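You operate a simulated robot arm through the tools that you are given. There is no shell and no other tool. Be economical: measure what you need, move in short steps, check, and stop when the job is done.

Carry out the task below with a simulated robot arm. There is one attempt and no reset: what you move stays moved.

TASK
Close the open pot, wipe the smear, draw the plate back, lock the stop.
Fine: wipe with the blue pad and put it back; the stop stays at its mark. Set down upright: blue pad. What is to be rubbed or washed off counts as gone when no trace of it is left.

The check looks at the end state, three seconds after you hand in, the way a careful person would. Anything else that was tipped, shoved, dropped, spilled or broken makes it a failure.

THE ROBOT
A 6-joint arm with a two-finger parallel gripper, fixed in place. Base frame: the origin is at the foot of the arm, x ahead of it, y to its left, z up; the work surface is at about z = 0.918. Readings come in m, degrees, newtons and seconds.
With the tool pointing down near the work surface it reaches from about 0.22 to 0.62 m from the base axis. Its first joint turns from -66.0 to 66.0 degrees. Payload 2.7 kg.
Tool frame: the origin (TCP) lies between the finger pads and is the grasp point; the fingertips stand 0.023 m ahead of it; z points along the fingers, y is the line along which they close. The gripper opens to 0.094 m. The fingers are 0.038 m wide and 0.01 m thick; the gripper's body (0.054 by 0.096 m) begins 0.039 m behind the TCP.
Orientation is told as [roll, pitch, yaw] about the base's x, y, z axes, in that order, counted from this pose: with the fingers straight down and closing along the base's y, the tool's x points along the base's -x, its y along +y and its z along -z.

THE INTERFACE
- The arm moves only by the tool arm_command. Its argument "increments" is a list that holds one entry, the list of rows, each a list of 7 numbers: the shift along the base's x, y, z in units of 50 mm (1.0 is 50 mm), then the turn, a rotation vector about the base's x, y, z in units of 5 degrees (1.0 is 5 degrees), then the finger opening in m, from 0 to 0.094. In form: [[[tx, ty, tz, rx, ry, rz, jaw], ...]]. A call has 1 to 10 rows; each row shifts and turns the commanded pose from where the row before left it. A call with a number of a shift or a turn outside -1 to 1 is refused whole. A row lasts 0.2 s, in which the tool goes at most 0.05 m and 8.6 degrees; a call with a longer step from one row to the next is refused whole, and so is a gripper value outside its range. A pose out of reach is approached as far as the arm can. The call stops where the force on the tool passes 70 N (or 10 N more than at its start, if that is more) or the arm is blocked; 0.2 s more then pass. Each finger travels about 0.045 m/s and halts on what it meets, pressing with about 41 N; the grip force reading is that of the motor and also rises with nothing between the fingers. The clock runs only during rows and for 0.2 s after the last one: add rows that do not move to give the fingers time. The reply holds the time, the measured pose of the TCP, the force on the tool along the base axes, the opening and the grip force, in the units named above and with some noise, with the torque about the TCP (base axes, N m) and any sound that the robot's microphone picked up.
- Cameras (640 x 400 px; columns grow to the right, rows downward): "scene" is fixed at [0.0838, -0.4368, 1.4121]; the picture's right is [0.71, -0.70, 0.00], its down [-0.36, -0.36, -0.86] and it looks along [0.61, 0.61, -0.50] (base axes); focal length 248 px, centre (320, 200). "wrist" rides on the gripper at [0.087, 0.016, -0.075] in the tool frame; the picture's right is [-0.18, 0.98, 0.00], its down [-0.58, -0.11, -0.81] and it looks along [-0.79, -0.15, 0.59] (tool axes); focal length 243 px, centre (320, 200). There is no depth. A picture from a camera that has moved, and an enlarged one, comes with that camera's place and axes in the base frame and with its lens.
- capture(camera): a new picture of that camera. It takes no simulated time.
- close_up(camera, box): a new picture of the part [left, top, right, bottom] of that camera's present view, enlarged. It takes no simulated time.
- sign_off(): hands the job in; it is judged then, once.

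Work in short steps. Places have to be worked out from the pictures, the camera data and where the tool is seen: move nearer, look again, correct. Check each grasp and each placing, and mend what went wrong. You have 120 turns and 84 pictures in all, those below and enlarged ones among them. Open the gripper and draw the arm clear of the work before you hand the job in, unless the task says otherwise; then end with one line.

The tools are called after "Emit:" by a JSON object that holds its "method" and its "body". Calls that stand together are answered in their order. arm_command: Moves the arm, as the interface text tells. Its arguments: {"type":"object","properties":{"increments":{"type":"array"}},"required":["increments"]} The other tools are called the same way: capture (camera) takes a picture; close_up (camera, box) takes an enlarged picture of a part of a camera's view; sign_off () hands the job in.

At the start:

```text
time: 0.0
tcp_pos: [0.3657, -0.0561, 1.3056]
tool_rot: [0.2, -0.2, 0.1]
contact_force: [0.2, -0.4, 0.3]
torque: [0.01, -0.01, 0.04]
finger_gap: 0.0941
gripper_force: 0.0
```

scene: 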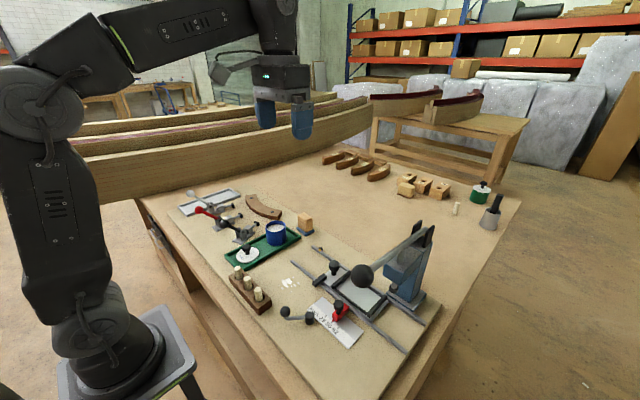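
wrist: 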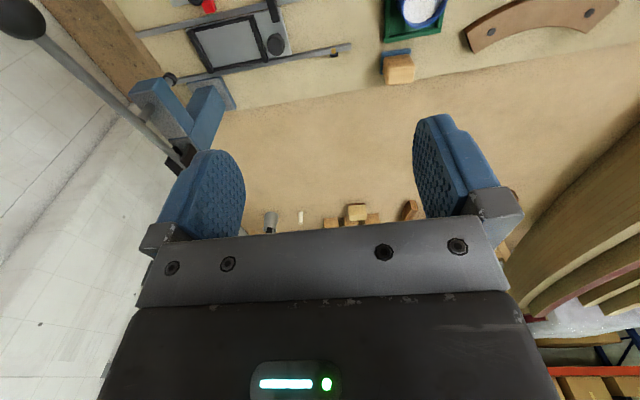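

I'll look closely at the work area in the scene camera first.

Emit:
{"method": "close_up", "body": {"camera": "scene", "box": [170, 180, 330, 280]}}

Emit:
{"method": "close_up", "body": {"camera": "scene", "box": [270, 220, 450, 360]}}

Emit:
{"method": "close_up", "body": {"camera": "scene", "box": [220, 210, 350, 330]}}

```text
4.00 times, centred on (250, 230) of scene
camera zoom: at [0.0838, -0.4368, 1.4121], right [0.71, -0.7, 0.0], down [-0.36, -0.36, -0.86], along [0.61, 0.61, -0.5], focal length 993 px, centre (600, 80)
```

zoom: 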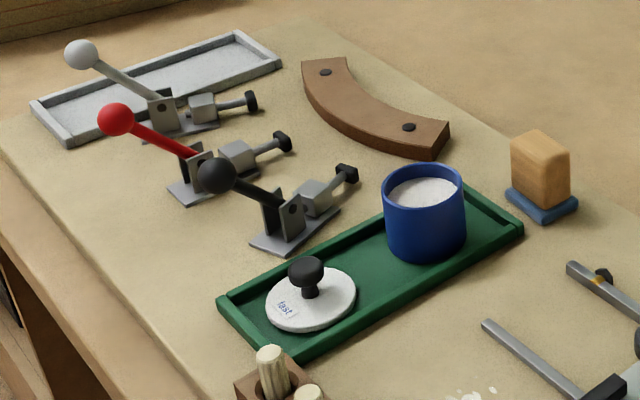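

```text
2.86 times, centred on (360, 290) of scene
camera zoom: at [0.0838, -0.4368, 1.4121], right [0.71, -0.7, 0.0], down [-0.36, -0.36, -0.86], along [0.61, 0.61, -0.5], focal length 709 px, centre (206, -57)
```

zoom: 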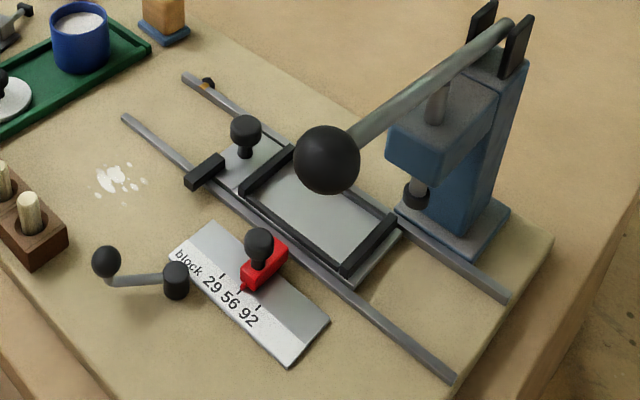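

```text
3.33 times, centred on (285, 270) of scene
camera zoom: at [0.0838, -0.4368, 1.4121], right [0.71, -0.7, 0.0], down [-0.36, -0.36, -0.86], along [0.61, 0.61, -0.5], focal length 827 px, centre (437, -33)
```

zoom: 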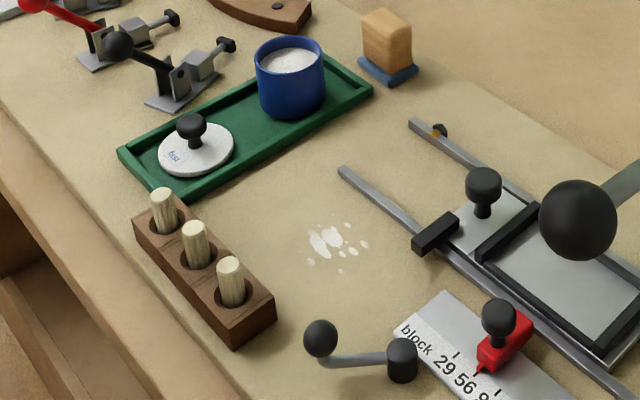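

Rough layout is clear. I'll tilt the wrist about +y by 40° so its camera looks down over the bench for a better measurement.

Emit:
{"method": "arm_command", "body": {"increments": [[[0, 0, 0, 0, 1, 0, 0.094], [0, 0, 0, 0, 1, 0, 0.094], [0, 0, 0, 0, 1, 0, 0.094], [0, 0, 0, 0, 1, 0, 0.094], [0, 0, 0, 0, 1, 0, 0.094], [0, 0, 0, 0, 1, 0, 0.094], [0, 0, 0, 0, 1, 0, 0.094], [0, 0, 0, 0, 1, 0, 0.094]]]}}

Emit:
{"method": "capture", "body": {"camera": "wrist"}}

```text
time: 1.8
tcp_pos: [0.3202, -0.0591, 1.1658]
tool_rot: [0.2, 39.9, 0.1]
contact_force: [-0.5, -0.7, -0.3]
torque: [-0.01, 0.02, -0.05]
finger_gap: 0.094
gripper_force: 0.2
out of reach, approached as far as the arm can: row 2, 3, 4, 5, 6, 7, 8
```

```text
78 pictures are left
camera wrist: at [0.3023, -0.0434, 1.2776], right [0.14, 0.98, -0.12], down [0.96, -0.11, 0.25], along [0.23, -0.15, -0.96], focal length 243 px, centre (320, 200)
```

wrist: 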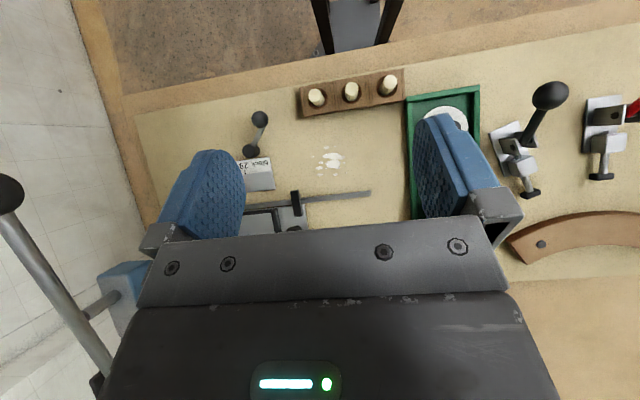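

The main places agree between the two cameras (smear ≈ (0.333,-0.077)). I move toward -y to look closely at the stop, the crank and the plate.

Emit:
{"method": "arm_command", "body": {"increments": [[[0.5, -0.6, 0, 0, 0, 0, 0.094], [0.5, -0.6, 0, 0, 0, 0, 0.094], [0, -0.6, 0, 0, 0, 0, 0.094], [0, 0, 0, 0, 0, 0, 0.094]]]}}

Emit:
{"method": "capture", "body": {"camera": "wrist"}}

```text
time: 2.8
tcp_pos: [0.36, -0.1483, 1.1473]
tool_rot: [0.1, 39.8, 0.1]
contact_force: [0.4, 0.9, 0.0]
torque: [-0.05, 0.0, -0.02]
finger_gap: 0.094
gripper_force: 0.0
out of reach, approached as far as the arm can: row 1, 2
```

```text
77 pictures are left
camera wrist: at [0.3424, -0.1333, 1.2599], right [0.14, 0.98, -0.12], down [0.96, -0.11, 0.25], along [0.23, -0.15, -0.96], focal length 243 px, centre (320, 200)
```

wrist: 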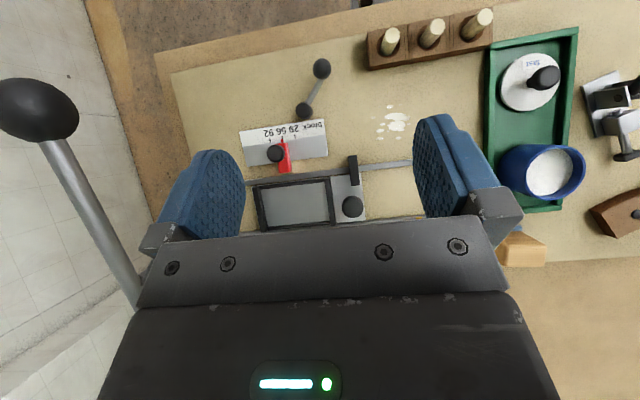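

Good top view; enlarge the stop/crank/plate region and the tray region.

Emit:
{"method": "close_up", "body": {"camera": "wrist", "box": [230, 40, 430, 240]}}

Emit:
{"method": "close_up", "body": {"camera": "scene", "box": [270, 270, 370, 350]}}

Emit:
{"method": "close_up", "body": {"camera": "scene", "box": [300, 230, 400, 310]}}

```text
2.00 times, centred on (330, 140) of wrist
camera zoom: at [0.3424, -0.1333, 1.2599], right [0.14, 0.98, -0.12], down [0.96, -0.11, 0.25], along [0.23, -0.15, -0.96], focal length 485 px, centre (300, 320)
```

zoom: 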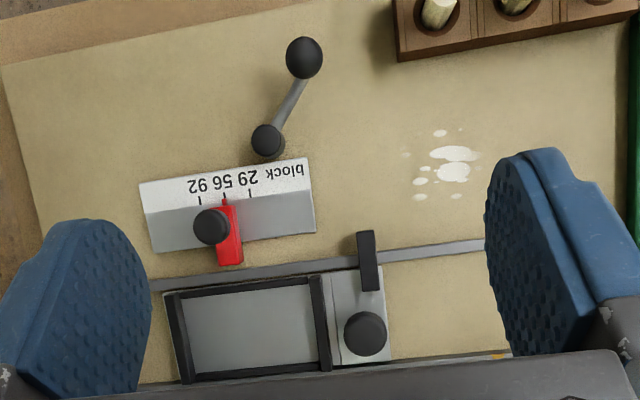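

```text
5.00 times, centred on (320, 310) of scene
camera zoom: at [0.0838, -0.4369, 1.4121], right [0.71, -0.7, 0.0], down [-0.36, -0.36, -0.86], along [0.61, 0.61, -0.5], focal length 1241 px, centre (320, -350)
```

zoom: 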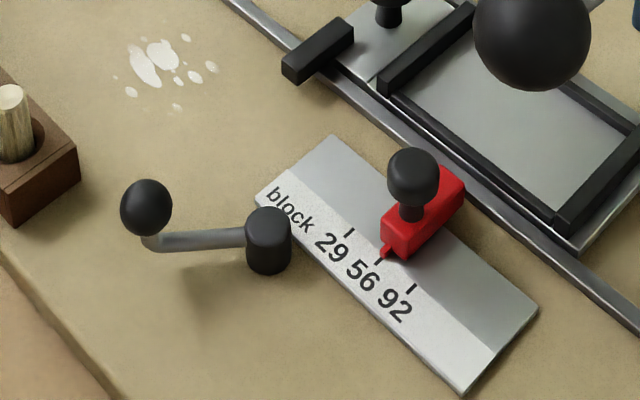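

```text
5.00 times, centred on (350, 270) of scene
camera zoom: at [0.0838, -0.4369, 1.4121], right [0.71, -0.7, 0.0], down [-0.36, -0.36, -0.86], along [0.61, 0.61, -0.5], focal length 1241 px, centre (170, -150)
```

zoom: 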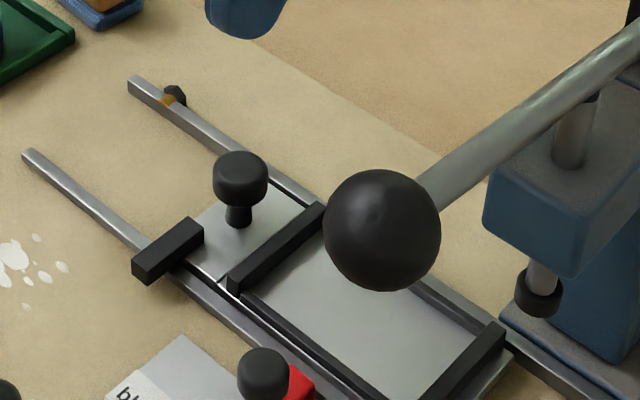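

The crank sits by the scale block, the plate runs along y on the rails toward an orange mark/peg near y≈-0.05. Wiping comes before drawing the plate, so next I un-tilt and look at the pad and pot.

Emit:
{"method": "arm_command", "body": {"increments": [[[0.15, 0.5, 0, 0, -1, 0, 0.094], [0.15, 0.5, 0, 0, -1, 0, 0.094], [0.15, 0.5, 0, 0, -1, 0, 0.094], [0.15, 0.5, 0, 0, -1, 0, 0.094], [0.15, 0.5, -0.3, 0, -1, 0, 0.094], [0.15, 0.5, -0.3, 0, -1, 0, 0.094], [0.15, 0.5, -0.3, 0, -1, 0, 0.094], [0.15, 0.5, -0.3, 0, -1, 0, 0.094], [0, 0, 0, 0, 0, 0, 0.094]]]}}

Emit:
{"method": "capture", "body": {"camera": "wrist"}}

```text
time: 4.8
tcp_pos: [0.4207, 0.0506, 1.0895]
tool_rot: [0.1, -0.2, 0.2]
contact_force: [0.1, 0.0, 0.4]
torque: [-0.01, 0.02, 0.01]
finger_gap: 0.0941
gripper_force: 0.0
```

```text
73 pictures are left
camera wrist: at [0.3356, 0.0663, 1.1632], right [0.18, 0.98, 0.0], down [0.58, -0.11, 0.81], along [0.79, -0.15, -0.59], focal length 243 px, centre (320, 200)
```

wrist: 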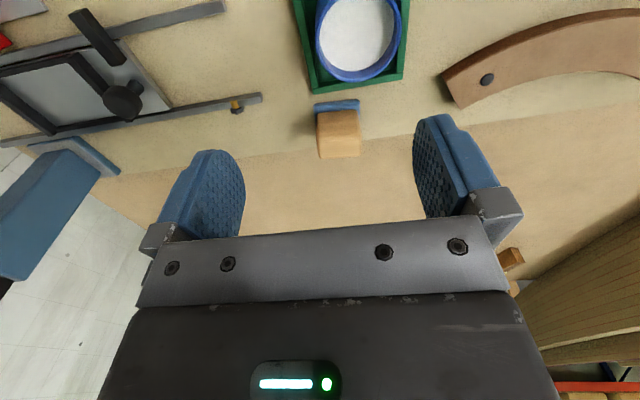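

Emit:
{"method": "close_up", "body": {"camera": "wrist", "box": [270, 70, 410, 170]}}

Emit:
{"method": "close_up", "body": {"camera": "scene", "box": [280, 200, 330, 240]}}

```text
4.00 times, centred on (340, 120) of wrist
camera zoom: at [0.3356, 0.0663, 1.1632], right [0.18, 0.98, 0.0], down [0.58, -0.11, 0.81], along [0.79, -0.15, -0.59], focal length 970 px, centre (240, 520)
```

zoom: 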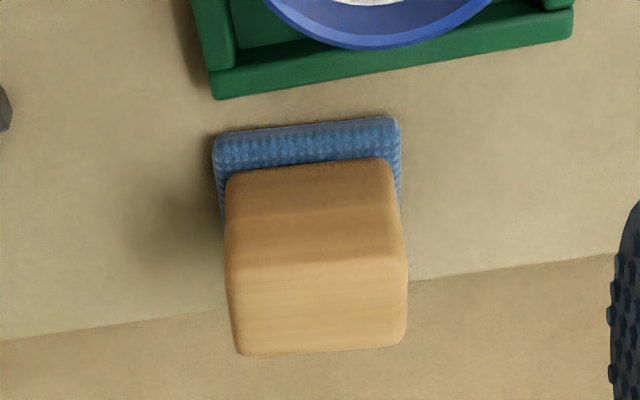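

```text
10.00 times, centred on (305, 220) of scene
camera zoom: at [0.0838, -0.4368, 1.4121], right [0.71, -0.7, 0.0], down [-0.36, -0.36, -0.86], along [0.61, 0.61, -0.5], focal length 2482 px, centre (470, 0)
```

zoom: 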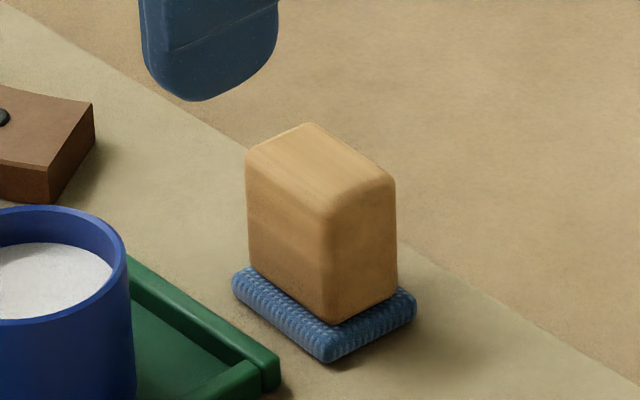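

Pad block is axis-aligned, centre about (0.510, 0.057), ~0.038×0.052 base with wood up to z≈0.977. I go above it and partway down, then verify.

Emit:
{"method": "arm_command", "body": {"increments": [[[0.6, 0.04, 0, 0, 0, 0, 0.094], [0.6, 0.04, 0, 0, 0, 0, 0.094], [0.59, 0.04, 0, 0, 0, 0, 0.094], [0, 0, -0.6, 0, 0, 0, 0.094], [0, 0, -0.6, 0, 0, 0, 0.094], [0, 0, -0.4, 0, 0, 0, 0.094], [0, 0, 0, 0, 0, 0, 0.094]]]}}

Emit:
{"method": "capture", "body": {"camera": "wrist"}}

Emit:
{"method": "close_up", "body": {"camera": "scene", "box": [270, 170, 350, 240]}}

```text
time: 6.4
tcp_pos: [0.5105, 0.0561, 1.0101]
tool_rot: [0.0, -0.1, 0.1]
contact_force: [-0.5, 0.2, -0.5]
torque: [-0.02, -0.01, -0.03]
finger_gap: 0.0937
gripper_force: 0.1
```

```text
70 pictures are left
camera wrist: at [0.4249, 0.0717, 1.0828], right [0.18, 0.98, 0.0], down [0.58, -0.11, 0.81], along [0.79, -0.15, -0.59], focal length 243 px, centre (320, 200)
```

wrist: 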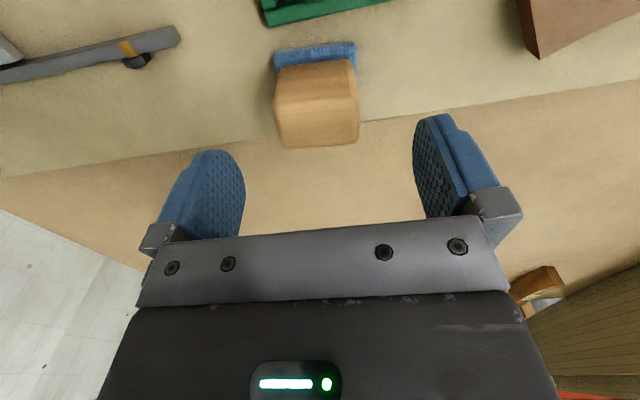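

```text
5.71 times, centred on (310, 205) of scene
camera zoom: at [0.0838, -0.4368, 1.4121], right [0.71, -0.7, 0.0], down [-0.36, -0.36, -0.86], along [0.61, 0.61, -0.5], focal length 1418 px, centre (377, 171)
```

zoom: 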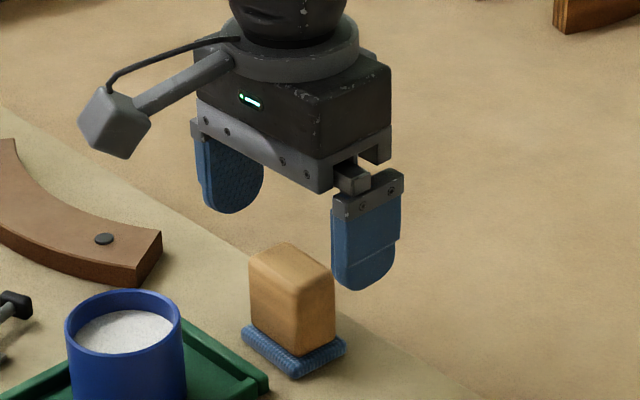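

Aligned in y; I judge the centre at x≈0.507. Descend to z≈0.955 and close on the wood.

Emit:
{"method": "arm_command", "body": {"increments": [[[-0.06, 0.01, -0.4, 0, 0, 0, 0.094], [0, 0, -0.4, 0, 0, 0, 0.094], [0, 0, -0.3, 0, 0, 0, 0.094], [0, 0, 0, 0, 0, 0, 0.06], [0, 0, 0, 0, 0, 0, 0.04], [0, 0, 0, 0, 0, 0, 0.036], [0, 0, 0, 0, 0, 0, 0.036], [0, 0, 0, 0, 0, 0, 0.036]]]}}

Emit:
{"method": "close_up", "body": {"camera": "scene", "box": [270, 170, 350, 240]}}

```text
time: 8.2
tcp_pos: [0.5088, 0.0571, 0.9533]
tool_rot: [0.1, -0.1, 0.0]
contact_force: [-0.2, 0.2, 0.0]
torque: [-0.03, -0.01, -0.02]
finger_gap: 0.0455
gripper_force: 40.4
```

```text
5.71 times, centred on (310, 205) of scene
camera zoom: at [0.0838, -0.4368, 1.4121], right [0.71, -0.7, 0.0], down [-0.36, -0.36, -0.86], along [0.61, 0.61, -0.5], focal length 1418 px, centre (377, 171)
```

zoom: 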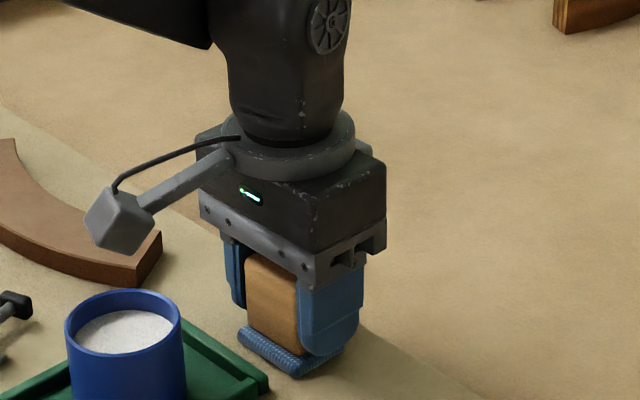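

Pad gripped (gap 0.0455, rest TCP z≈0.953). Lift and carry it above the smear.

Emit:
{"method": "arm_command", "body": {"increments": [[[0, 0, 0.5, 0, 0, 0, 0.036], [0, 0, 0.6, 0, 0, 0, 0.036], [0, 0, 0.6, 0, 0, 0, 0.036], [-0.59, -0.447, 0, 0, 0, 0, 0.036], [-0.59, -0.447, 0, 0, 0, 0, 0.036], [-0.59, -0.447, 0, 0, 0, 0, 0.036], [-0.59, -0.447, 0, 0, 0, 0, 0.036], [-0.59, -0.447, 0, 0, 0, 0, 0.036], [-0.59, -0.447, 0, 0, 0, 0, 0.036], [0, 0, 0, 0, 0, 0, 0.036]]]}}

Emit:
{"method": "close_up", "body": {"camera": "scene", "box": [240, 190, 400, 330]}}

```text
time: 10.4
tcp_pos: [0.3302, -0.0773, 1.0384]
tool_rot: [0.1, -0.1, 0.0]
contact_force: [-1.0, 0.3, 0.1]
torque: [0.01, -0.02, 0.03]
finger_gap: 0.0362
gripper_force: 0.0
```

```text
2.86 times, centred on (320, 260) of scene
camera zoom: at [0.0837, -0.4368, 1.4121], right [0.71, -0.7, 0.0], down [-0.36, -0.36, -0.86], along [0.61, 0.61, -0.5], focal length 709 px, centre (320, 29)
```

zoom: 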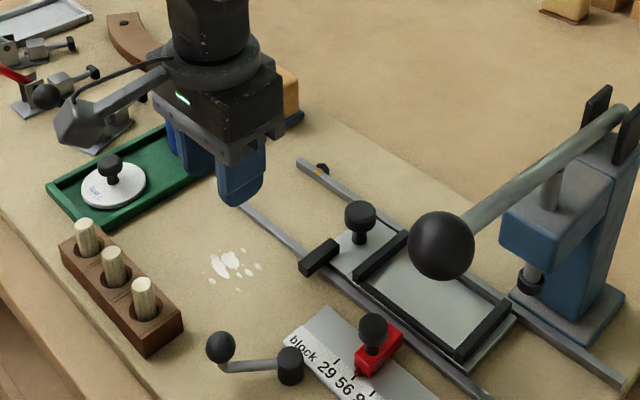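

The pad slipped out of the grip and seems still near its spot. I look at it.

Emit:
{"method": "arm_command", "body": {"increments": [[[0, 0, 0.5, 0, 0, 0, 0.06], [0.3, 0.5, 0.5, 0, 0, 0, 0.094], [0.5, 0.7, 0, 0, 0, 0, 0.094], [0.5, 0.7, 0, 0, 0, 0, 0.094], [0.5, 0.7, 0, 0, 0, 0, 0.094], [0, 0, 0, 0, 0, 0, 0.094]]]}}

Emit:
{"method": "capture", "body": {"camera": "wrist"}}

Emit:
{"method": "close_up", "body": {"camera": "scene", "box": [270, 170, 350, 240]}}

```text
time: 11.8
tcp_pos: [0.4205, 0.0537, 1.0893]
tool_rot: [0.1, 0.0, 0.1]
contact_force: [-0.2, -0.5, 0.0]
torque: [0.02, 0.02, 0.0]
finger_gap: 0.0938
gripper_force: 0.0
```

```text
66 pictures are left
camera wrist: at [0.3349, 0.0697, 1.1631], right [0.18, 0.98, 0.0], down [0.58, -0.11, 0.81], along [0.79, -0.15, -0.59], focal length 243 px, centre (320, 200)
```

wrist: 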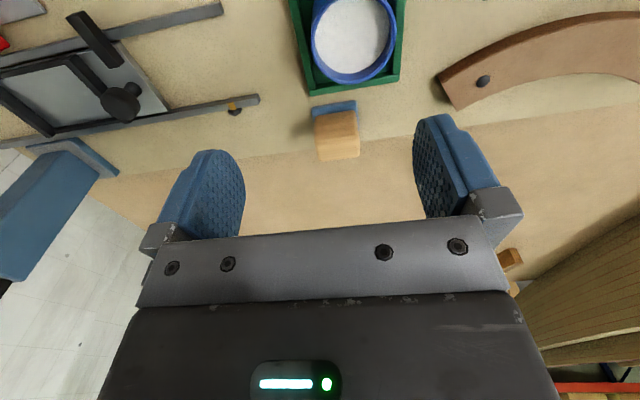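

```text
5.71 times, centred on (310, 205) of scene
camera zoom: at [0.0838, -0.4368, 1.4121], right [0.71, -0.7, 0.0], down [-0.36, -0.36, -0.86], along [0.61, 0.61, -0.5], focal length 1418 px, centre (377, 171)
```

zoom: 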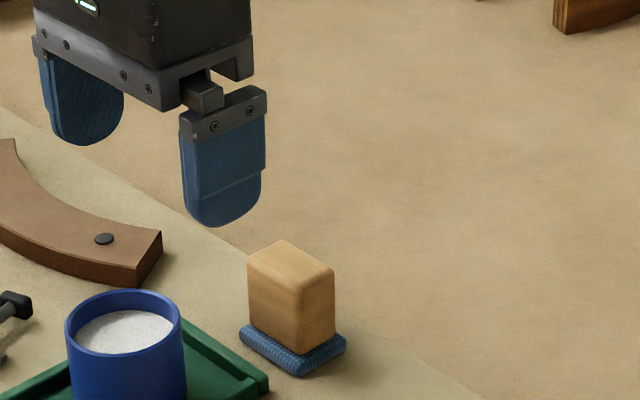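

Pad is upright at its spot. I'll re-grip, commanding a full close, and lift slowly to test.

Emit:
{"method": "arm_command", "body": {"increments": [[[0.6, 0.03, 0, 0, 0, 0, 0.094], [0.6, 0.03, 0, 0, 0, 0, 0.094], [0.55, 0.01, 0, 0, 0, 0, 0.094], [0, 0, -0.8, 0, 0, 0, 0.094], [0, 0, -0.8, 0, 0, 0, 0.094], [0, 0, -0.8, 0, 0, 0, 0.094], [0, 0, -0.35, 0, 0, 0, 0.094], [0, 0, 0, 0, 0, 0, 0.094]]]}}

Emit:
{"method": "arm_command", "body": {"increments": [[[0, 0, 0, 0, 0, 0, 0.05], [0, 0, 0, 0, 0, 0, 0], [0, 0, 0, 0, 0, 0, 0], [0, 0, 0, 0, 0, 0, 0], [0, 0, 0, 0, 0, 0, 0], [0, 0, 0.1, 0, 0, 0, 0], [0, 0, 0.1, 0, 0, 0, 0]]]}}

Emit:
{"method": "close_up", "body": {"camera": "scene", "box": [270, 170, 350, 240]}}

```text
time: 13.6
tcp_pos: [0.508, 0.0558, 0.9511]
tool_rot: [0.1, -0.1, 0.1]
contact_force: [0.1, 0.0, 0.2]
torque: [0.01, 0.02, -0.04]
finger_gap: 0.0938
gripper_force: 0.1
```

```text
time: 15.2
tcp_pos: [0.5075, 0.0557, 0.962]
tool_rot: [0.1, -0.1, 0.1]
contact_force: [0.4, 1.2, -0.1]
torque: [0.03, 0.0, 0.01]
finger_gap: 0.0453
gripper_force: 40.7
```

```text
5.71 times, centred on (310, 205) of scene
camera zoom: at [0.0838, -0.4368, 1.4121], right [0.71, -0.7, 0.0], down [-0.36, -0.36, -0.86], along [0.61, 0.61, -0.5], focal length 1418 px, centre (377, 171)
```

zoom: 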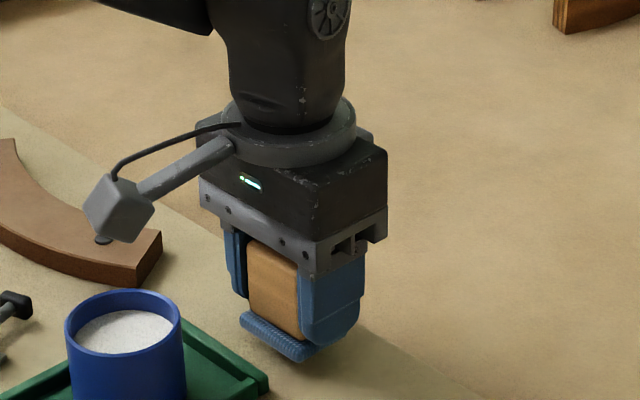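

The pad seems to be rising with the gripper. Continue lifting slowly and check.

Emit:
{"method": "arm_command", "body": {"increments": [[[0, 0, 0.2, 0, 0, 0, 0], [0, 0, 0.3, 0, 0, 0, 0], [0, 0, 0.3, 0, 0, 0, 0], [0, 0, 0.3, 0, 0, 0, 0], [0, 0, 0.3, 0, 0, 0, 0]]]}}

Emit:
{"method": "close_up", "body": {"camera": "scene", "box": [270, 160, 350, 240]}}

```text
time: 16.4
tcp_pos: [0.5084, 0.0569, 1.0316]
tool_rot: [0.0, -0.1, 0.2]
contact_force: [0.3, 0.2, -0.8]
torque: [0.0, -0.02, -0.01]
finger_gap: 0.0456
gripper_force: 40.6
```

```text
5.00 times, centred on (310, 200) of scene
camera zoom: at [0.0838, -0.4368, 1.4121], right [0.71, -0.7, 0.0], down [-0.36, -0.36, -0.86], along [0.61, 0.61, -0.5], focal length 1241 px, centre (370, 200)
```

zoom: 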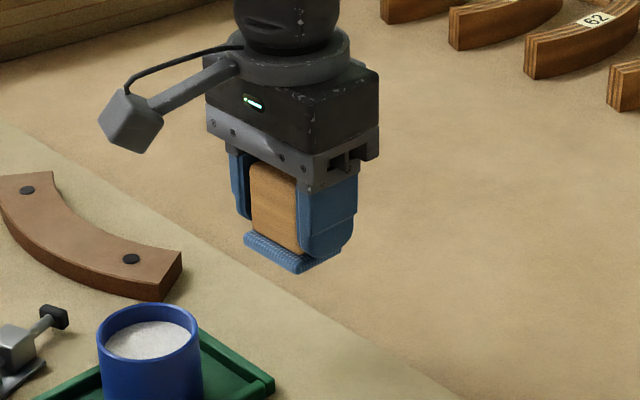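

Pad held firmly. Carry gently above the smear.

Emit:
{"method": "arm_command", "body": {"increments": [[[-0.352, -0.268, 0, 0, 0, 0, 0], [-0.352, -0.268, 0, 0, 0, 0, 0], [-0.352, -0.268, 0, 0, 0, 0, 0], [-0.352, -0.268, 0, 0, 0, 0, 0], [-0.352, -0.268, 0, 0, 0, 0, 0], [-0.352, -0.268, 0, 0, 0, 0, 0], [-0.352, -0.268, 0, 0, 0, 0, 0], [-0.352, -0.268, 0, 0, 0, 0, 0], [-0.352, -0.268, 0, 0, 0, 0, 0], [-0.352, -0.268, 0, 0, 0, 0, 0]]]}}

Emit:
{"method": "close_up", "body": {"camera": "scene", "box": [240, 190, 400, 330]}}

```text
time: 18.6
tcp_pos: [0.3315, -0.0779, 1.0313]
tool_rot: [0.1, -0.1, 0.1]
contact_force: [0.0, 1.5, -0.4]
torque: [-0.04, -0.01, -0.01]
finger_gap: 0.0455
gripper_force: 41.0
```

```text
2.86 times, centred on (320, 260) of scene
camera zoom: at [0.0838, -0.4368, 1.4121], right [0.71, -0.7, 0.0], down [-0.36, -0.36, -0.86], along [0.61, 0.61, -0.5], focal length 709 px, centre (320, 29)
```

zoom: 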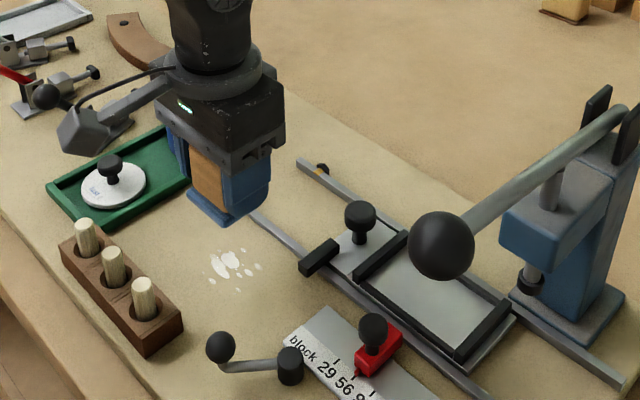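

Held over the smear; descend to just above, then press lightly while reading force.

Emit:
{"method": "arm_command", "body": {"increments": [[[0, 0, -0.5, 0, 0, 0, 0], [0, 0, -0.5, 0, 0, 0, 0], [0, 0, -0.4, 0, 0, 0, 0], [0, 0, -0.1, 0, 0, 0, 0], [0, 0, -0.05, 0, 0, 0, 0], [0, 0, 0, 0, 0, 0, 0]]]}}

Emit:
{"method": "arm_command", "body": {"increments": [[[0, 0, -0.06, 0, 0, 0, 0], [0, 0, -0.04, 0, 0, 0, 0], [0, 0, 0, 0, 0, 0, 0]]]}}

```text
time: 20.0
tcp_pos: [0.3324, -0.0776, 0.9544]
tool_rot: [0.0, 0.0, 0.2]
contact_force: [0.2, -0.6, -0.9]
torque: [-0.01, 0.01, 0.01]
finger_gap: 0.0453
gripper_force: 40.9
```

```text
time: 20.8
tcp_pos: [0.333, -0.0777, 0.9512]
tool_rot: [0.0, -0.4, 0.2]
contact_force: [-10.3, 2.3, 44.5]
torque: [-0.06, 0.48, -0.04]
finger_gap: 0.0455
gripper_force: 41.7
```

Contact at z≈0.951 with ~44 N; ease off slightly and sweep along y at two x offsets.

Emit:
{"method": "arm_command", "body": {"increments": [[[-0.1, 0, 0.03, 0, 0, 0, 0], [-0.15, 0.2, 0, 0, 0, 0, 0], [0, 0.25, 0, 0, 0, 0, 0], [0, -0.3, 0, 0, 0, 0, 0], [0, -0.3, 0, 0, 0, 0, 0], [0, -0.3, 0, 0, 0, 0, 0], [0.2, 0, 0, 0, 0, 0, 0], [0.2, 0.3, 0, 0, 0, 0, 0], [0, 0.3, 0, 0, 0, 0, 0], [0, 0.3, 0, 0, 0, 0, 0]]]}}

Emit:
{"method": "close_up", "body": {"camera": "scene", "box": [240, 220, 360, 320]}}

```text
time: 23.0
tcp_pos: [0.339, -0.0554, 0.9509]
tool_rot: [0.1, -0.2, 0.1]
contact_force: [1.1, -7.3, 13.4]
torque: [-0.37, -0.22, -0.08]
finger_gap: 0.0456
gripper_force: 41.2
```

```text
4.00 times, centred on (300, 270) of scene
camera zoom: at [0.0837, -0.437, 1.4121], right [0.71, -0.7, 0.0], down [-0.36, -0.36, -0.86], along [0.61, 0.61, -0.5], focal length 993 px, centre (400, -80)
```

zoom: 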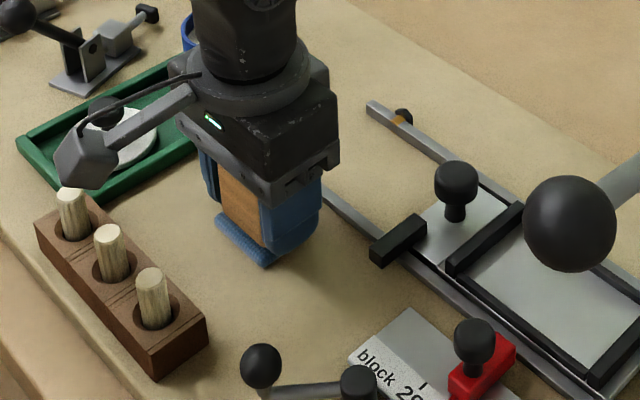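

No traces visible outside the pad. One more pair of passes, then lift to see beneath.

Emit:
{"method": "arm_command", "body": {"increments": [[[0, -0.3, 0, 0, 0, 0, 0], [0, -0.3, 0, 0, 0, 0, 0], [0, -0.2, 0, 0, 0, 0, 0], [-0.2, 0, 0, 0, 0, 0, 0], [-0.2, 0.3, 0, 0, 0, 0, 0], [0, 0.3, 0, 0, 0, 0, 0], [0, 0.2, 0, 0, 0, 0, 0], [0.1, 0, 0.2, 0, 0, 0, 0], [0.1, 0, 0.5, 0, 0, 0, 0], [0, 0.2, 0.8, 0, 0, 0, 0]]]}}

Emit:
{"method": "close_up", "body": {"camera": "scene", "box": [250, 240, 350, 320]}}

Emit:
{"method": "capture", "body": {"camera": "wrist"}}

```text
time: 25.2
tcp_pos: [0.3297, -0.0448, 1.0252]
tool_rot: [0.0, -0.1, 0.1]
contact_force: [0.3, 1.1, -0.7]
torque: [0.04, 0.0, 0.02]
finger_gap: 0.0454
gripper_force: 40.8
```

```text
5.00 times, centred on (300, 280) of scene
camera zoom: at [0.0838, -0.4368, 1.4121], right [0.71, -0.7, 0.0], down [-0.36, -0.36, -0.86], along [0.61, 0.61, -0.5], focal length 1241 px, centre (420, -200)
```

zoom: 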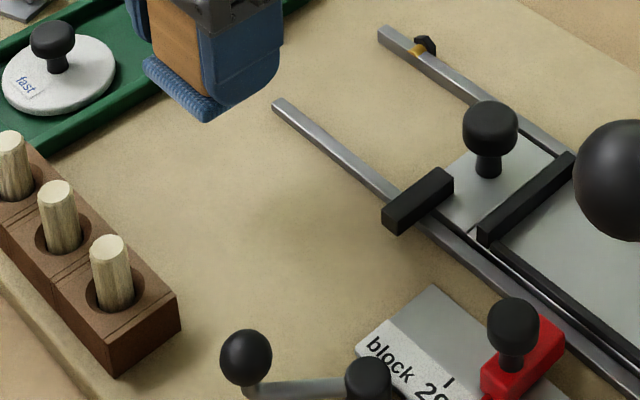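

```text
59 pictures are left
camera wrist: at [0.2436, -0.0289, 1.0992], right [0.18, 0.98, 0.0], down [0.58, -0.11, 0.81], along [0.79, -0.15, -0.59], focal length 243 px, centre (320, 200)
```

wrist: 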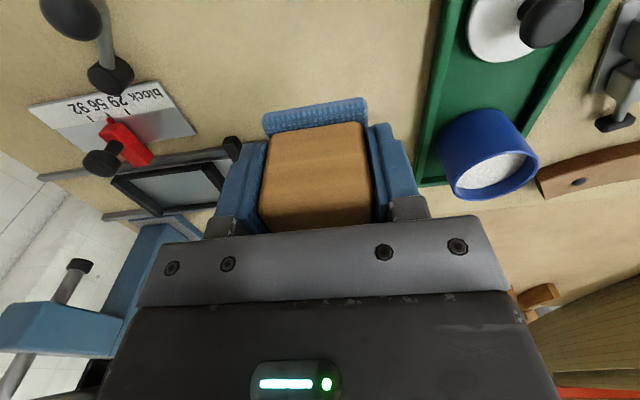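

Smear area looks clean. Carry the pad back around the pot to (0.508, 0.0565).

Emit:
{"method": "arm_command", "body": {"increments": [[[0.4, 0, 0.2, 0, 0, 0, 0], [0.4, 0, 0.2, 0, 0, 0, 0], [0.45, 0, 0, 0, 0, 0, 0], [0.45, 0, 0, 0, 0, 0, 0], [0.45, 0, 0, 0, 0, 0, 0], [0.45, 0, 0, 0, 0, 0, 0], [0.45, 0.4, 0, 0, 0, 0, 0], [0.5, 0.5, 0, 0, 0, 0, 0], [0, 0.55, 0, 0, 0, 0, 0], [0, 0.58, 0, 0, 0, 0, 0]]]}}

Emit:
{"method": "capture", "body": {"camera": "wrist"}}

```text
time: 27.4
tcp_pos: [0.5085, 0.0571, 1.0461]
tool_rot: [0.0, -0.1, 0.1]
contact_force: [-1.3, 0.0, -1.3]
torque: [-0.02, -0.01, 0.01]
finger_gap: 0.0455
gripper_force: 41.4
```

```text
58 pictures are left
camera wrist: at [0.4221, 0.072, 1.1205], right [0.18, 0.98, 0.0], down [0.58, -0.11, 0.81], along [0.79, -0.15, -0.59], focal length 243 px, centre (320, 200)
```

wrist: 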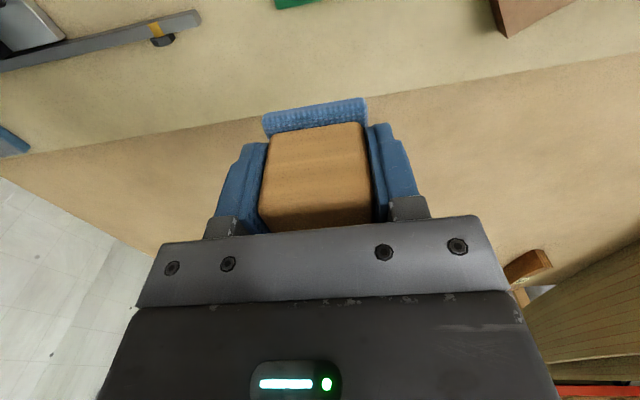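

Position matches the pick-up spot; lower to z≈0.952 and watch the force.

Emit:
{"method": "arm_command", "body": {"increments": [[[0, 0, -0.5, 0, 0, 0, 0], [0, 0, -0.5, 0, 0, 0, 0], [0, 0, -0.5, 0, 0, 0, 0], [0, 0, -0.3, 0, 0, 0, 0], [0, 0, -0.04, 0, 0, 0, 0], [0, 0, -0.03, 0, 0, 0, 0], [0, 0, 0, 0, 0, 0, 0]]]}}

```text
time: 29.0
tcp_pos: [0.5074, 0.0562, 0.9523]
tool_rot: [0.1, 0.0, 0.1]
contact_force: [-0.8, 0.0, -1.1]
torque: [-0.02, 0.01, -0.01]
finger_gap: 0.0453
gripper_force: 40.9
```

Emit:
{"method": "arm_command", "body": {"increments": [[[0, 0, -0.03, 0, 0, 0, 0], [0, 0, 0, 0, 0, 0, 0]]]}}

```text
time: 29.6
tcp_pos: [0.507, 0.056, 0.9516]
tool_rot: [0.1, -0.1, 0.1]
contact_force: [-0.2, 0.3, 1.1]
torque: [-0.05, -0.02, -0.02]
finger_gap: 0.0456
gripper_force: 41.0
```

It is just touching; open the fingers slowly, then rise.

Emit:
{"method": "arm_command", "body": {"increments": [[[0, 0, -0.01, 0, 0, 0, 0], [0, 0, 0, 0, 0, 0, 0.05], [0, 0, 0, 0, 0, 0, 0.06], [0, 0, 0, 0, 0, 0, 0.075], [0, 0, 0, 0, 0, 0, 0.094], [0, 0, 0, 0, 0, 0, 0.094], [0, 0, 0.6, 0, 0, 0, 0.094], [0, 0, 0.9, 0, 0, 0, 0.094], [0, 0, 0.9, 0, 0, 0, 0.094]]]}}

Emit:
{"method": "close_up", "body": {"camera": "scene", "box": [270, 170, 350, 240]}}

```text
time: 31.6
tcp_pos: [0.5061, 0.0561, 1.071]
tool_rot: [0.2, -0.1, 0.1]
contact_force: [-0.4, 0.1, 0.6]
torque: [0.02, 0.02, -0.01]
finger_gap: 0.094
gripper_force: 0.0
```

```text
5.71 times, centred on (310, 205) of scene
camera zoom: at [0.0838, -0.4368, 1.4121], right [0.71, -0.7, 0.0], down [-0.36, -0.36, -0.86], along [0.61, 0.61, -0.5], focal length 1418 px, centre (377, 171)
```

zoom: 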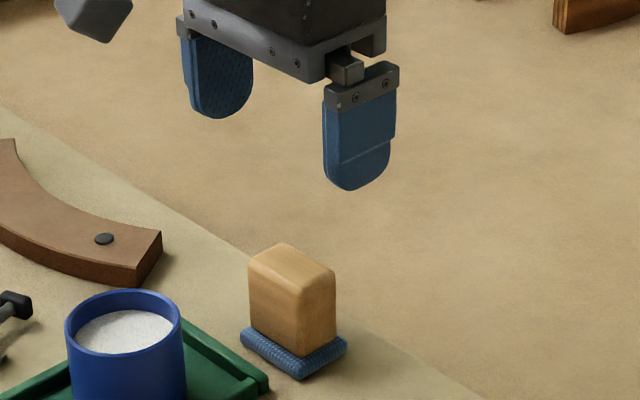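

Pad is set upright at its place. Move over to the lid and look.

Emit:
{"method": "arm_command", "body": {"increments": [[[-0.647, 0.083, 0, 0, 0, 0, 0.094], [-0.647, 0.083, 0, 0, 0, 0, 0.094], [-0.647, 0.083, 0, 0, 0, 0, 0.094], [-0.647, 0.083, 0, 0, 0, 0, 0.094], [-0.647, 0.083, 0, 0, 0, 0, 0.094], [-0.647, 0.083, 0, 0, 0, 0, 0.094], [0, 0, 0, 0, 0, 0, 0.094]]]}}

Emit:
{"method": "capture", "body": {"camera": "wrist"}}

Emit:
{"method": "close_up", "body": {"camera": "scene", "box": [210, 180, 310, 280]}}

```text
time: 33.2
tcp_pos: [0.3121, 0.0825, 1.0694]
tool_rot: [0.0, -0.2, 0.1]
contact_force: [0.3, -0.9, 0.2]
torque: [-0.01, 0.0, 0.0]
finger_gap: 0.0939
gripper_force: 0.0
```

```text
56 pictures are left
camera wrist: at [0.2266, 0.0973, 1.1438], right [0.18, 0.98, 0.0], down [0.58, -0.11, 0.81], along [0.79, -0.15, -0.59], focal length 243 px, centre (320, 200)
```

wrist: 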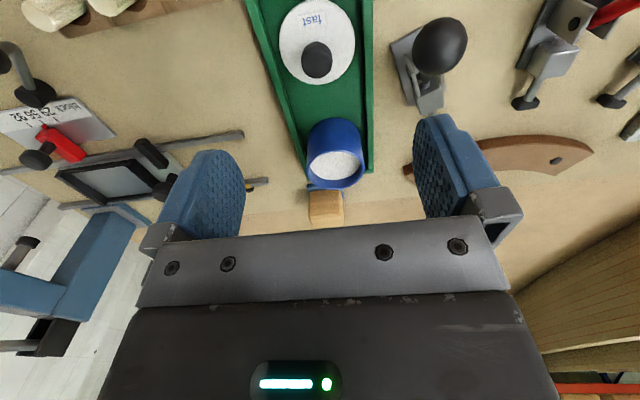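

```text
4.00 times, centred on (260, 230) of scene
camera zoom: at [0.0838, -0.4368, 1.4121], right [0.71, -0.7, 0.0], down [-0.36, -0.36, -0.86], along [0.61, 0.61, -0.5], focal length 993 px, centre (560, 80)
```

zoom: 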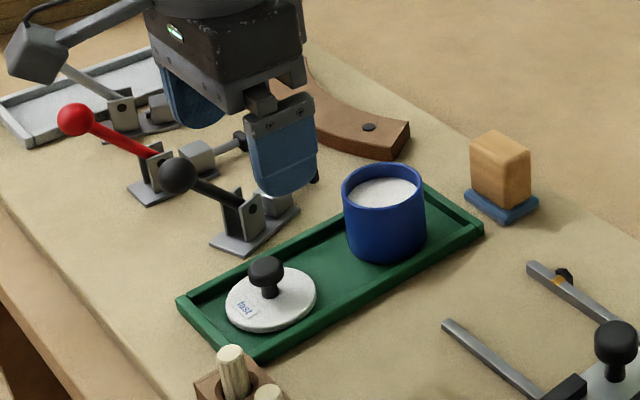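

Lid knob ≈ (0.310, 0.081), top ≈ 0.956; a clamp ball stands at about (0.295, 0.151, 1.0), so I'll turn the gripper 90° to close along x and keep clear.

Emit:
{"method": "arm_command", "body": {"increments": [[[0, 0, 0, 0, 0, 1, 0.094], [0, 0, 0, 0, 0, 1, 0.08], [0, 0, 0, 0, 0, 1, 0.06], [0, 0, 0, 0, 0, 1, 0.056], [0, 0, 0, 0, 0, 1, 0.056], [0, 0, 0, 0, 0, 1, 0.056], [0, 0, 0, 0, 0, 1, 0.056], [0, 0, 0, 0, 0, 1, 0.056], [0, 0, 0, 0, 0, 1, 0.056]]]}}

Emit:
{"method": "arm_command", "body": {"increments": [[[0, 0, 0, 0, 0, 1, 0.056], [0, 0, 0, 0, 0, 1, 0.056], [0, 0, 0, 0, 0, 1, 0.056], [0, 0, 0, 0, 0, 1, 0.056], [0, 0, 0, 0, 0, 1, 0.056], [0, 0, 0, 0, 0, 1, 0.056], [0, 0, 0, 0, 0, 1, 0.056], [0, 0, 0, 0, 0, 1, 0.056], [0, 0, 0, 0, 0, 1, 0.056]]]}}

Emit:
{"method": "capture", "body": {"camera": "wrist"}}

```text
time: 35.2
tcp_pos: [0.3127, 0.0811, 1.0702]
tool_rot: [0.1, -0.1, 45.2]
contact_force: [0.6, 0.3, 0.0]
torque: [-0.05, 0.02, 0.0]
finger_gap: 0.0563
gripper_force: 0.1
```

```text
time: 37.2
tcp_pos: [0.313, 0.0826, 1.0705]
tool_rot: [0.2, -0.1, 90.2]
contact_force: [0.1, -0.8, -0.1]
torque: [0.0, -0.02, 0.01]
finger_gap: 0.0561
gripper_force: 0.0
```

```text
54 pictures are left
camera wrist: at [0.2981, -0.0053, 1.1441], right [-0.98, 0.18, 0.0], down [0.11, 0.58, 0.81], along [0.14, 0.79, -0.59], focal length 243 px, centre (320, 200)
```

wrist: 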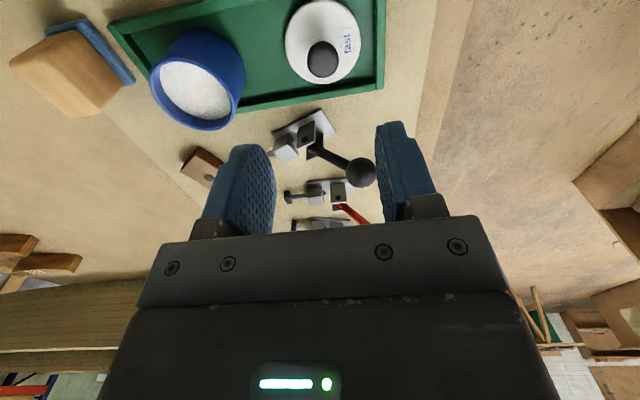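

Descend to z≈0.985 over the knob and check from the scene camera.

Emit:
{"method": "arm_command", "body": {"increments": [[[-0.04, -0.03, -0.6, 0, 0, 0, 0.056], [0, 0, -0.6, 0, 0, 0, 0.056], [0, 0, -0.5, 0, 0, 0, 0.056], [0, 0, 0, 0, 0, 0, 0.056]]]}}

Emit:
{"method": "capture", "body": {"camera": "wrist"}}

Emit:
{"method": "close_up", "body": {"camera": "scene", "box": [210, 200, 290, 270]}}

```text
time: 38.2
tcp_pos: [0.3096, 0.0798, 0.9849]
tool_rot: [0.1, -0.1, 90.1]
contact_force: [0.6, -0.2, -0.6]
torque: [0.03, -0.01, 0.03]
finger_gap: 0.0556
gripper_force: 0.0
```

```text
53 pictures are left
camera wrist: at [0.2952, -0.0066, 1.0585], right [-0.98, 0.18, 0.0], down [0.11, 0.58, 0.81], along [0.15, 0.79, -0.59], focal length 243 px, centre (320, 200)
```

wrist: 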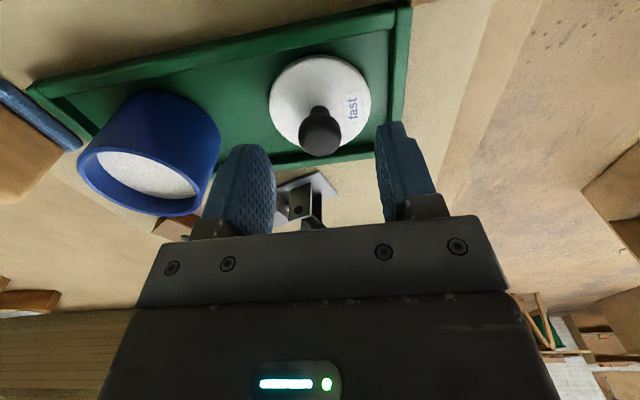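

```text
5.71 times, centred on (250, 235) of scene
camera zoom: at [0.0838, -0.4368, 1.4121], right [0.71, -0.7, 0.0], down [-0.36, -0.36, -0.86], along [0.61, 0.61, -0.5], focal length 1418 px, centre (720, 0)
```

zoom: 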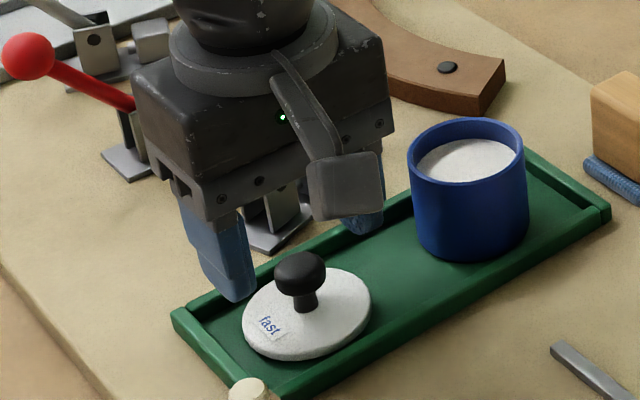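

Knob projects right under the TCP (centre z≈0.949). Lower to z≈0.961 and close on it.

Emit:
{"method": "arm_command", "body": {"increments": [[[0.02, -0.03, -0.25, 0, 0, 0, 0.056], [0, 0, -0.22, 0, 0, 0, 0.056], [0, 0, 0, 0, 0, 0, 0.056], [0, 0, 0, 0, 0, 0, 0.03], [0, 0, 0, 0, 0, 0, 0], [0, 0, 0, 0, 0, 0, 0], [0, 0, 0, 0, 0, 0, 0], [0, 0, 0, 0, 0, 0, 0]]]}}

Emit:
{"method": "close_up", "body": {"camera": "scene", "box": [210, 200, 290, 270]}}

```text
time: 40.0
tcp_pos: [0.3119, 0.0787, 0.9611]
tool_rot: [0.0, -0.1, 90.0]
contact_force: [-0.1, 0.2, -0.5]
torque: [-0.02, -0.01, -0.02]
finger_gap: 0.0206
gripper_force: 41.2
```

```text
5.71 times, centred on (250, 235) of scene
camera zoom: at [0.0838, -0.4368, 1.4121], right [0.71, -0.7, 0.0], down [-0.36, -0.36, -0.86], along [0.61, 0.61, -0.5], focal length 1418 px, centre (720, 0)
```

zoom: 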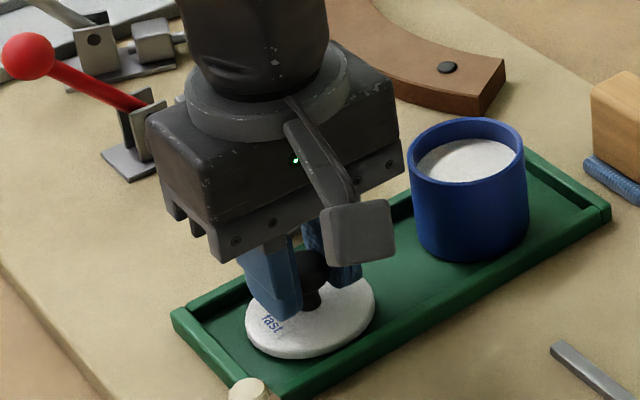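

Knob gripped (0.0206). Lift slowly and check.

Emit:
{"method": "arm_command", "body": {"increments": [[[0, 0, 0.1, 0, 0, 0, 0], [0, 0, 0.2, 0, 0, 0, 0], [0, 0, 0.3, 0, 0, 0, 0], [0, 0, 0.4, 0, 0, 0, 0], [0, 0, 0.4, 0, 0, 0, 0], [0, 0, 0.4, 0, 0, 0, 0], [0, 0, 0, 0, 0, 0, 0]]]}}

Emit:
{"method": "capture", "body": {"camera": "wrist"}}

Emit:
{"method": "close_up", "body": {"camera": "scene", "box": [210, 170, 310, 270]}}

```text
time: 41.6
tcp_pos: [0.3121, 0.0789, 1.0527]
tool_rot: [0.1, -0.1, 90.1]
contact_force: [-0.4, 0.2, -0.3]
torque: [0.01, 0.01, -0.01]
finger_gap: 0.0209
gripper_force: 40.9
```

```text
50 pictures are left
camera wrist: at [0.2967, -0.0082, 1.1261], right [-0.98, 0.18, 0.0], down [0.11, 0.58, 0.81], along [0.15, 0.79, -0.59], focal length 243 px, centre (320, 200)
```

wrist: 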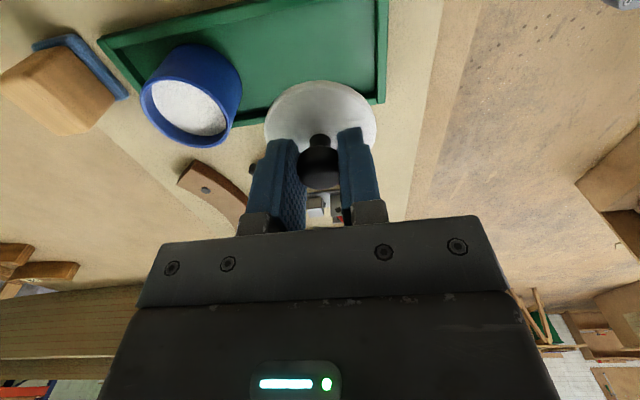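

```text
4.00 times, centred on (260, 220) of scene
camera zoom: at [0.0838, -0.4368, 1.4121], right [0.71, -0.7, 0.0], down [-0.36, -0.36, -0.86], along [0.61, 0.61, -0.5], focal length 993 px, centre (560, 120)
```

zoom: 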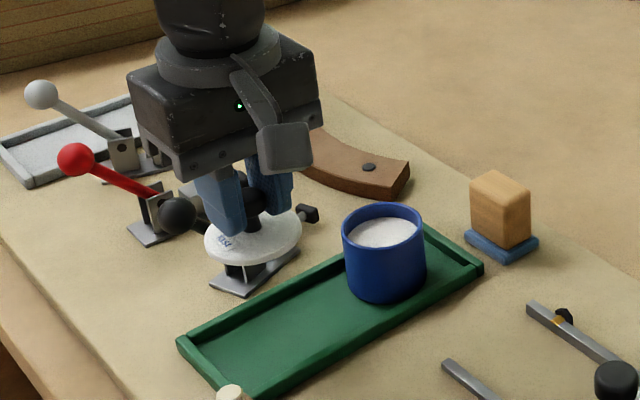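

Lid is level in the grip. Carry it over the pot at (0.411, 0.078), staying above the rim.

Emit:
{"method": "arm_command", "body": {"increments": [[[0.3, 0, 0.1, 0, 0, 0, 0], [0.4, 0, 0, 0, 0, 0, 0], [0.4, 0, 0, 0, 0, 0, 0], [0.4, 0, 0, 0, 0, 0, 0], [0.3, 0, 0, 0, 0, 0, 0], [0.18, -0.02, 0, 0, 0, 0, 0], [0, 0, 0, 0, 0, 0, 0]]]}}

Emit:
{"method": "capture", "body": {"camera": "wrist"}}

Emit:
{"method": "close_up", "body": {"camera": "scene", "box": [230, 180, 310, 250]}}

```text
time: 43.2
tcp_pos: [0.409, 0.0773, 1.0567]
tool_rot: [0.1, -0.1, 90.1]
contact_force: [0.4, 0.6, -0.1]
torque: [0.0, 0.01, 0.0]
finger_gap: 0.0207
gripper_force: 40.7
```

```text
48 pictures are left
camera wrist: at [0.396, -0.0094, 1.1311], right [-0.98, 0.18, 0.0], down [0.11, 0.58, 0.81], along [0.15, 0.79, -0.59], focal length 243 px, centre (320, 200)
```

wrist: 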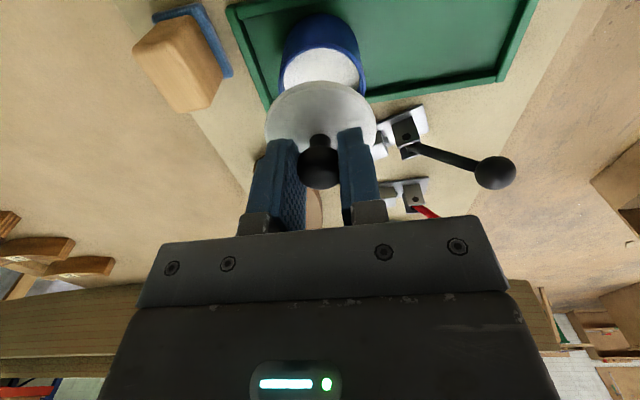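

```text
5.71 times, centred on (270, 215) of scene
camera zoom: at [0.0838, -0.4368, 1.4121], right [0.71, -0.7, 0.0], down [-0.36, -0.36, -0.86], along [0.61, 0.61, -0.5], focal length 1418 px, centre (606, 114)
```

zoom: 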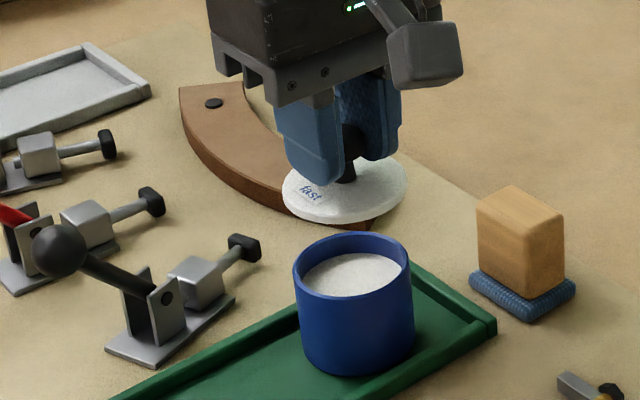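

Lid nearly centred; lower to about 1 cm above the rim and re-check with enlarged views.

Emit:
{"method": "arm_command", "body": {"increments": [[[-0.01, 0.02, -0.2, 0, 0, 0, 0], [0, 0, -0.2, 0, 0, 0, 0], [0, 0, -0.1, 0, 0, 0, 0], [0, 0, 0, 0, 0, 0, 0]]]}}

Emit:
{"method": "close_up", "body": {"camera": "wrist", "box": [240, 0, 400, 200]}}

Emit:
{"method": "close_up", "body": {"camera": "scene", "box": [250, 200, 306, 250]}}

```text
time: 44.2
tcp_pos: [0.41, 0.0788, 1.0319]
tool_rot: [0.1, -0.2, 90.2]
contact_force: [0.4, 0.4, -1.0]
torque: [0.0, 0.03, 0.0]
finger_gap: 0.0208
gripper_force: 41.3
```

```text
2.00 times, centred on (320, 100) of wrist
camera zoom: at [0.3948, -0.0086, 1.1057], right [-0.98, 0.18, 0.0], down [0.11, 0.58, 0.81], along [0.15, 0.79, -0.59], focal length 485 px, centre (320, 400)
```

zoom: 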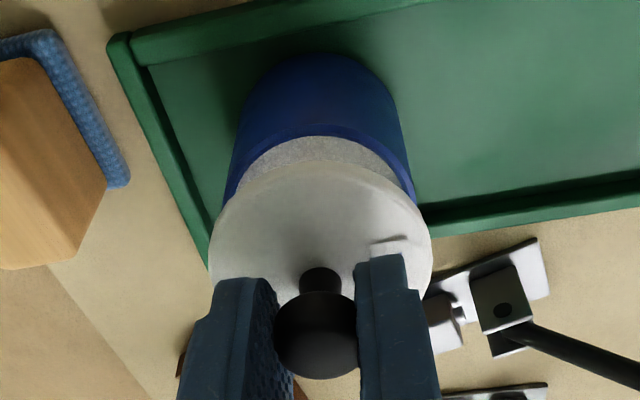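

```text
8.00 times, centred on (278, 225) of scene
camera zoom: at [0.0838, -0.4368, 1.4121], right [0.71, -0.7, 0.0], down [-0.36, -0.36, -0.86], along [0.61, 0.61, -0.5], focal length 1985 px, centre (656, 0)
```

zoom: 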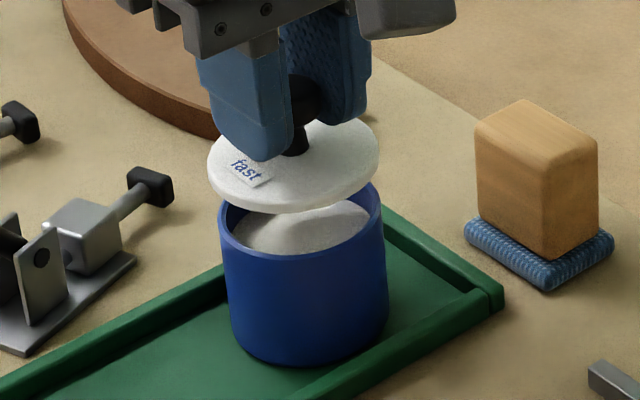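

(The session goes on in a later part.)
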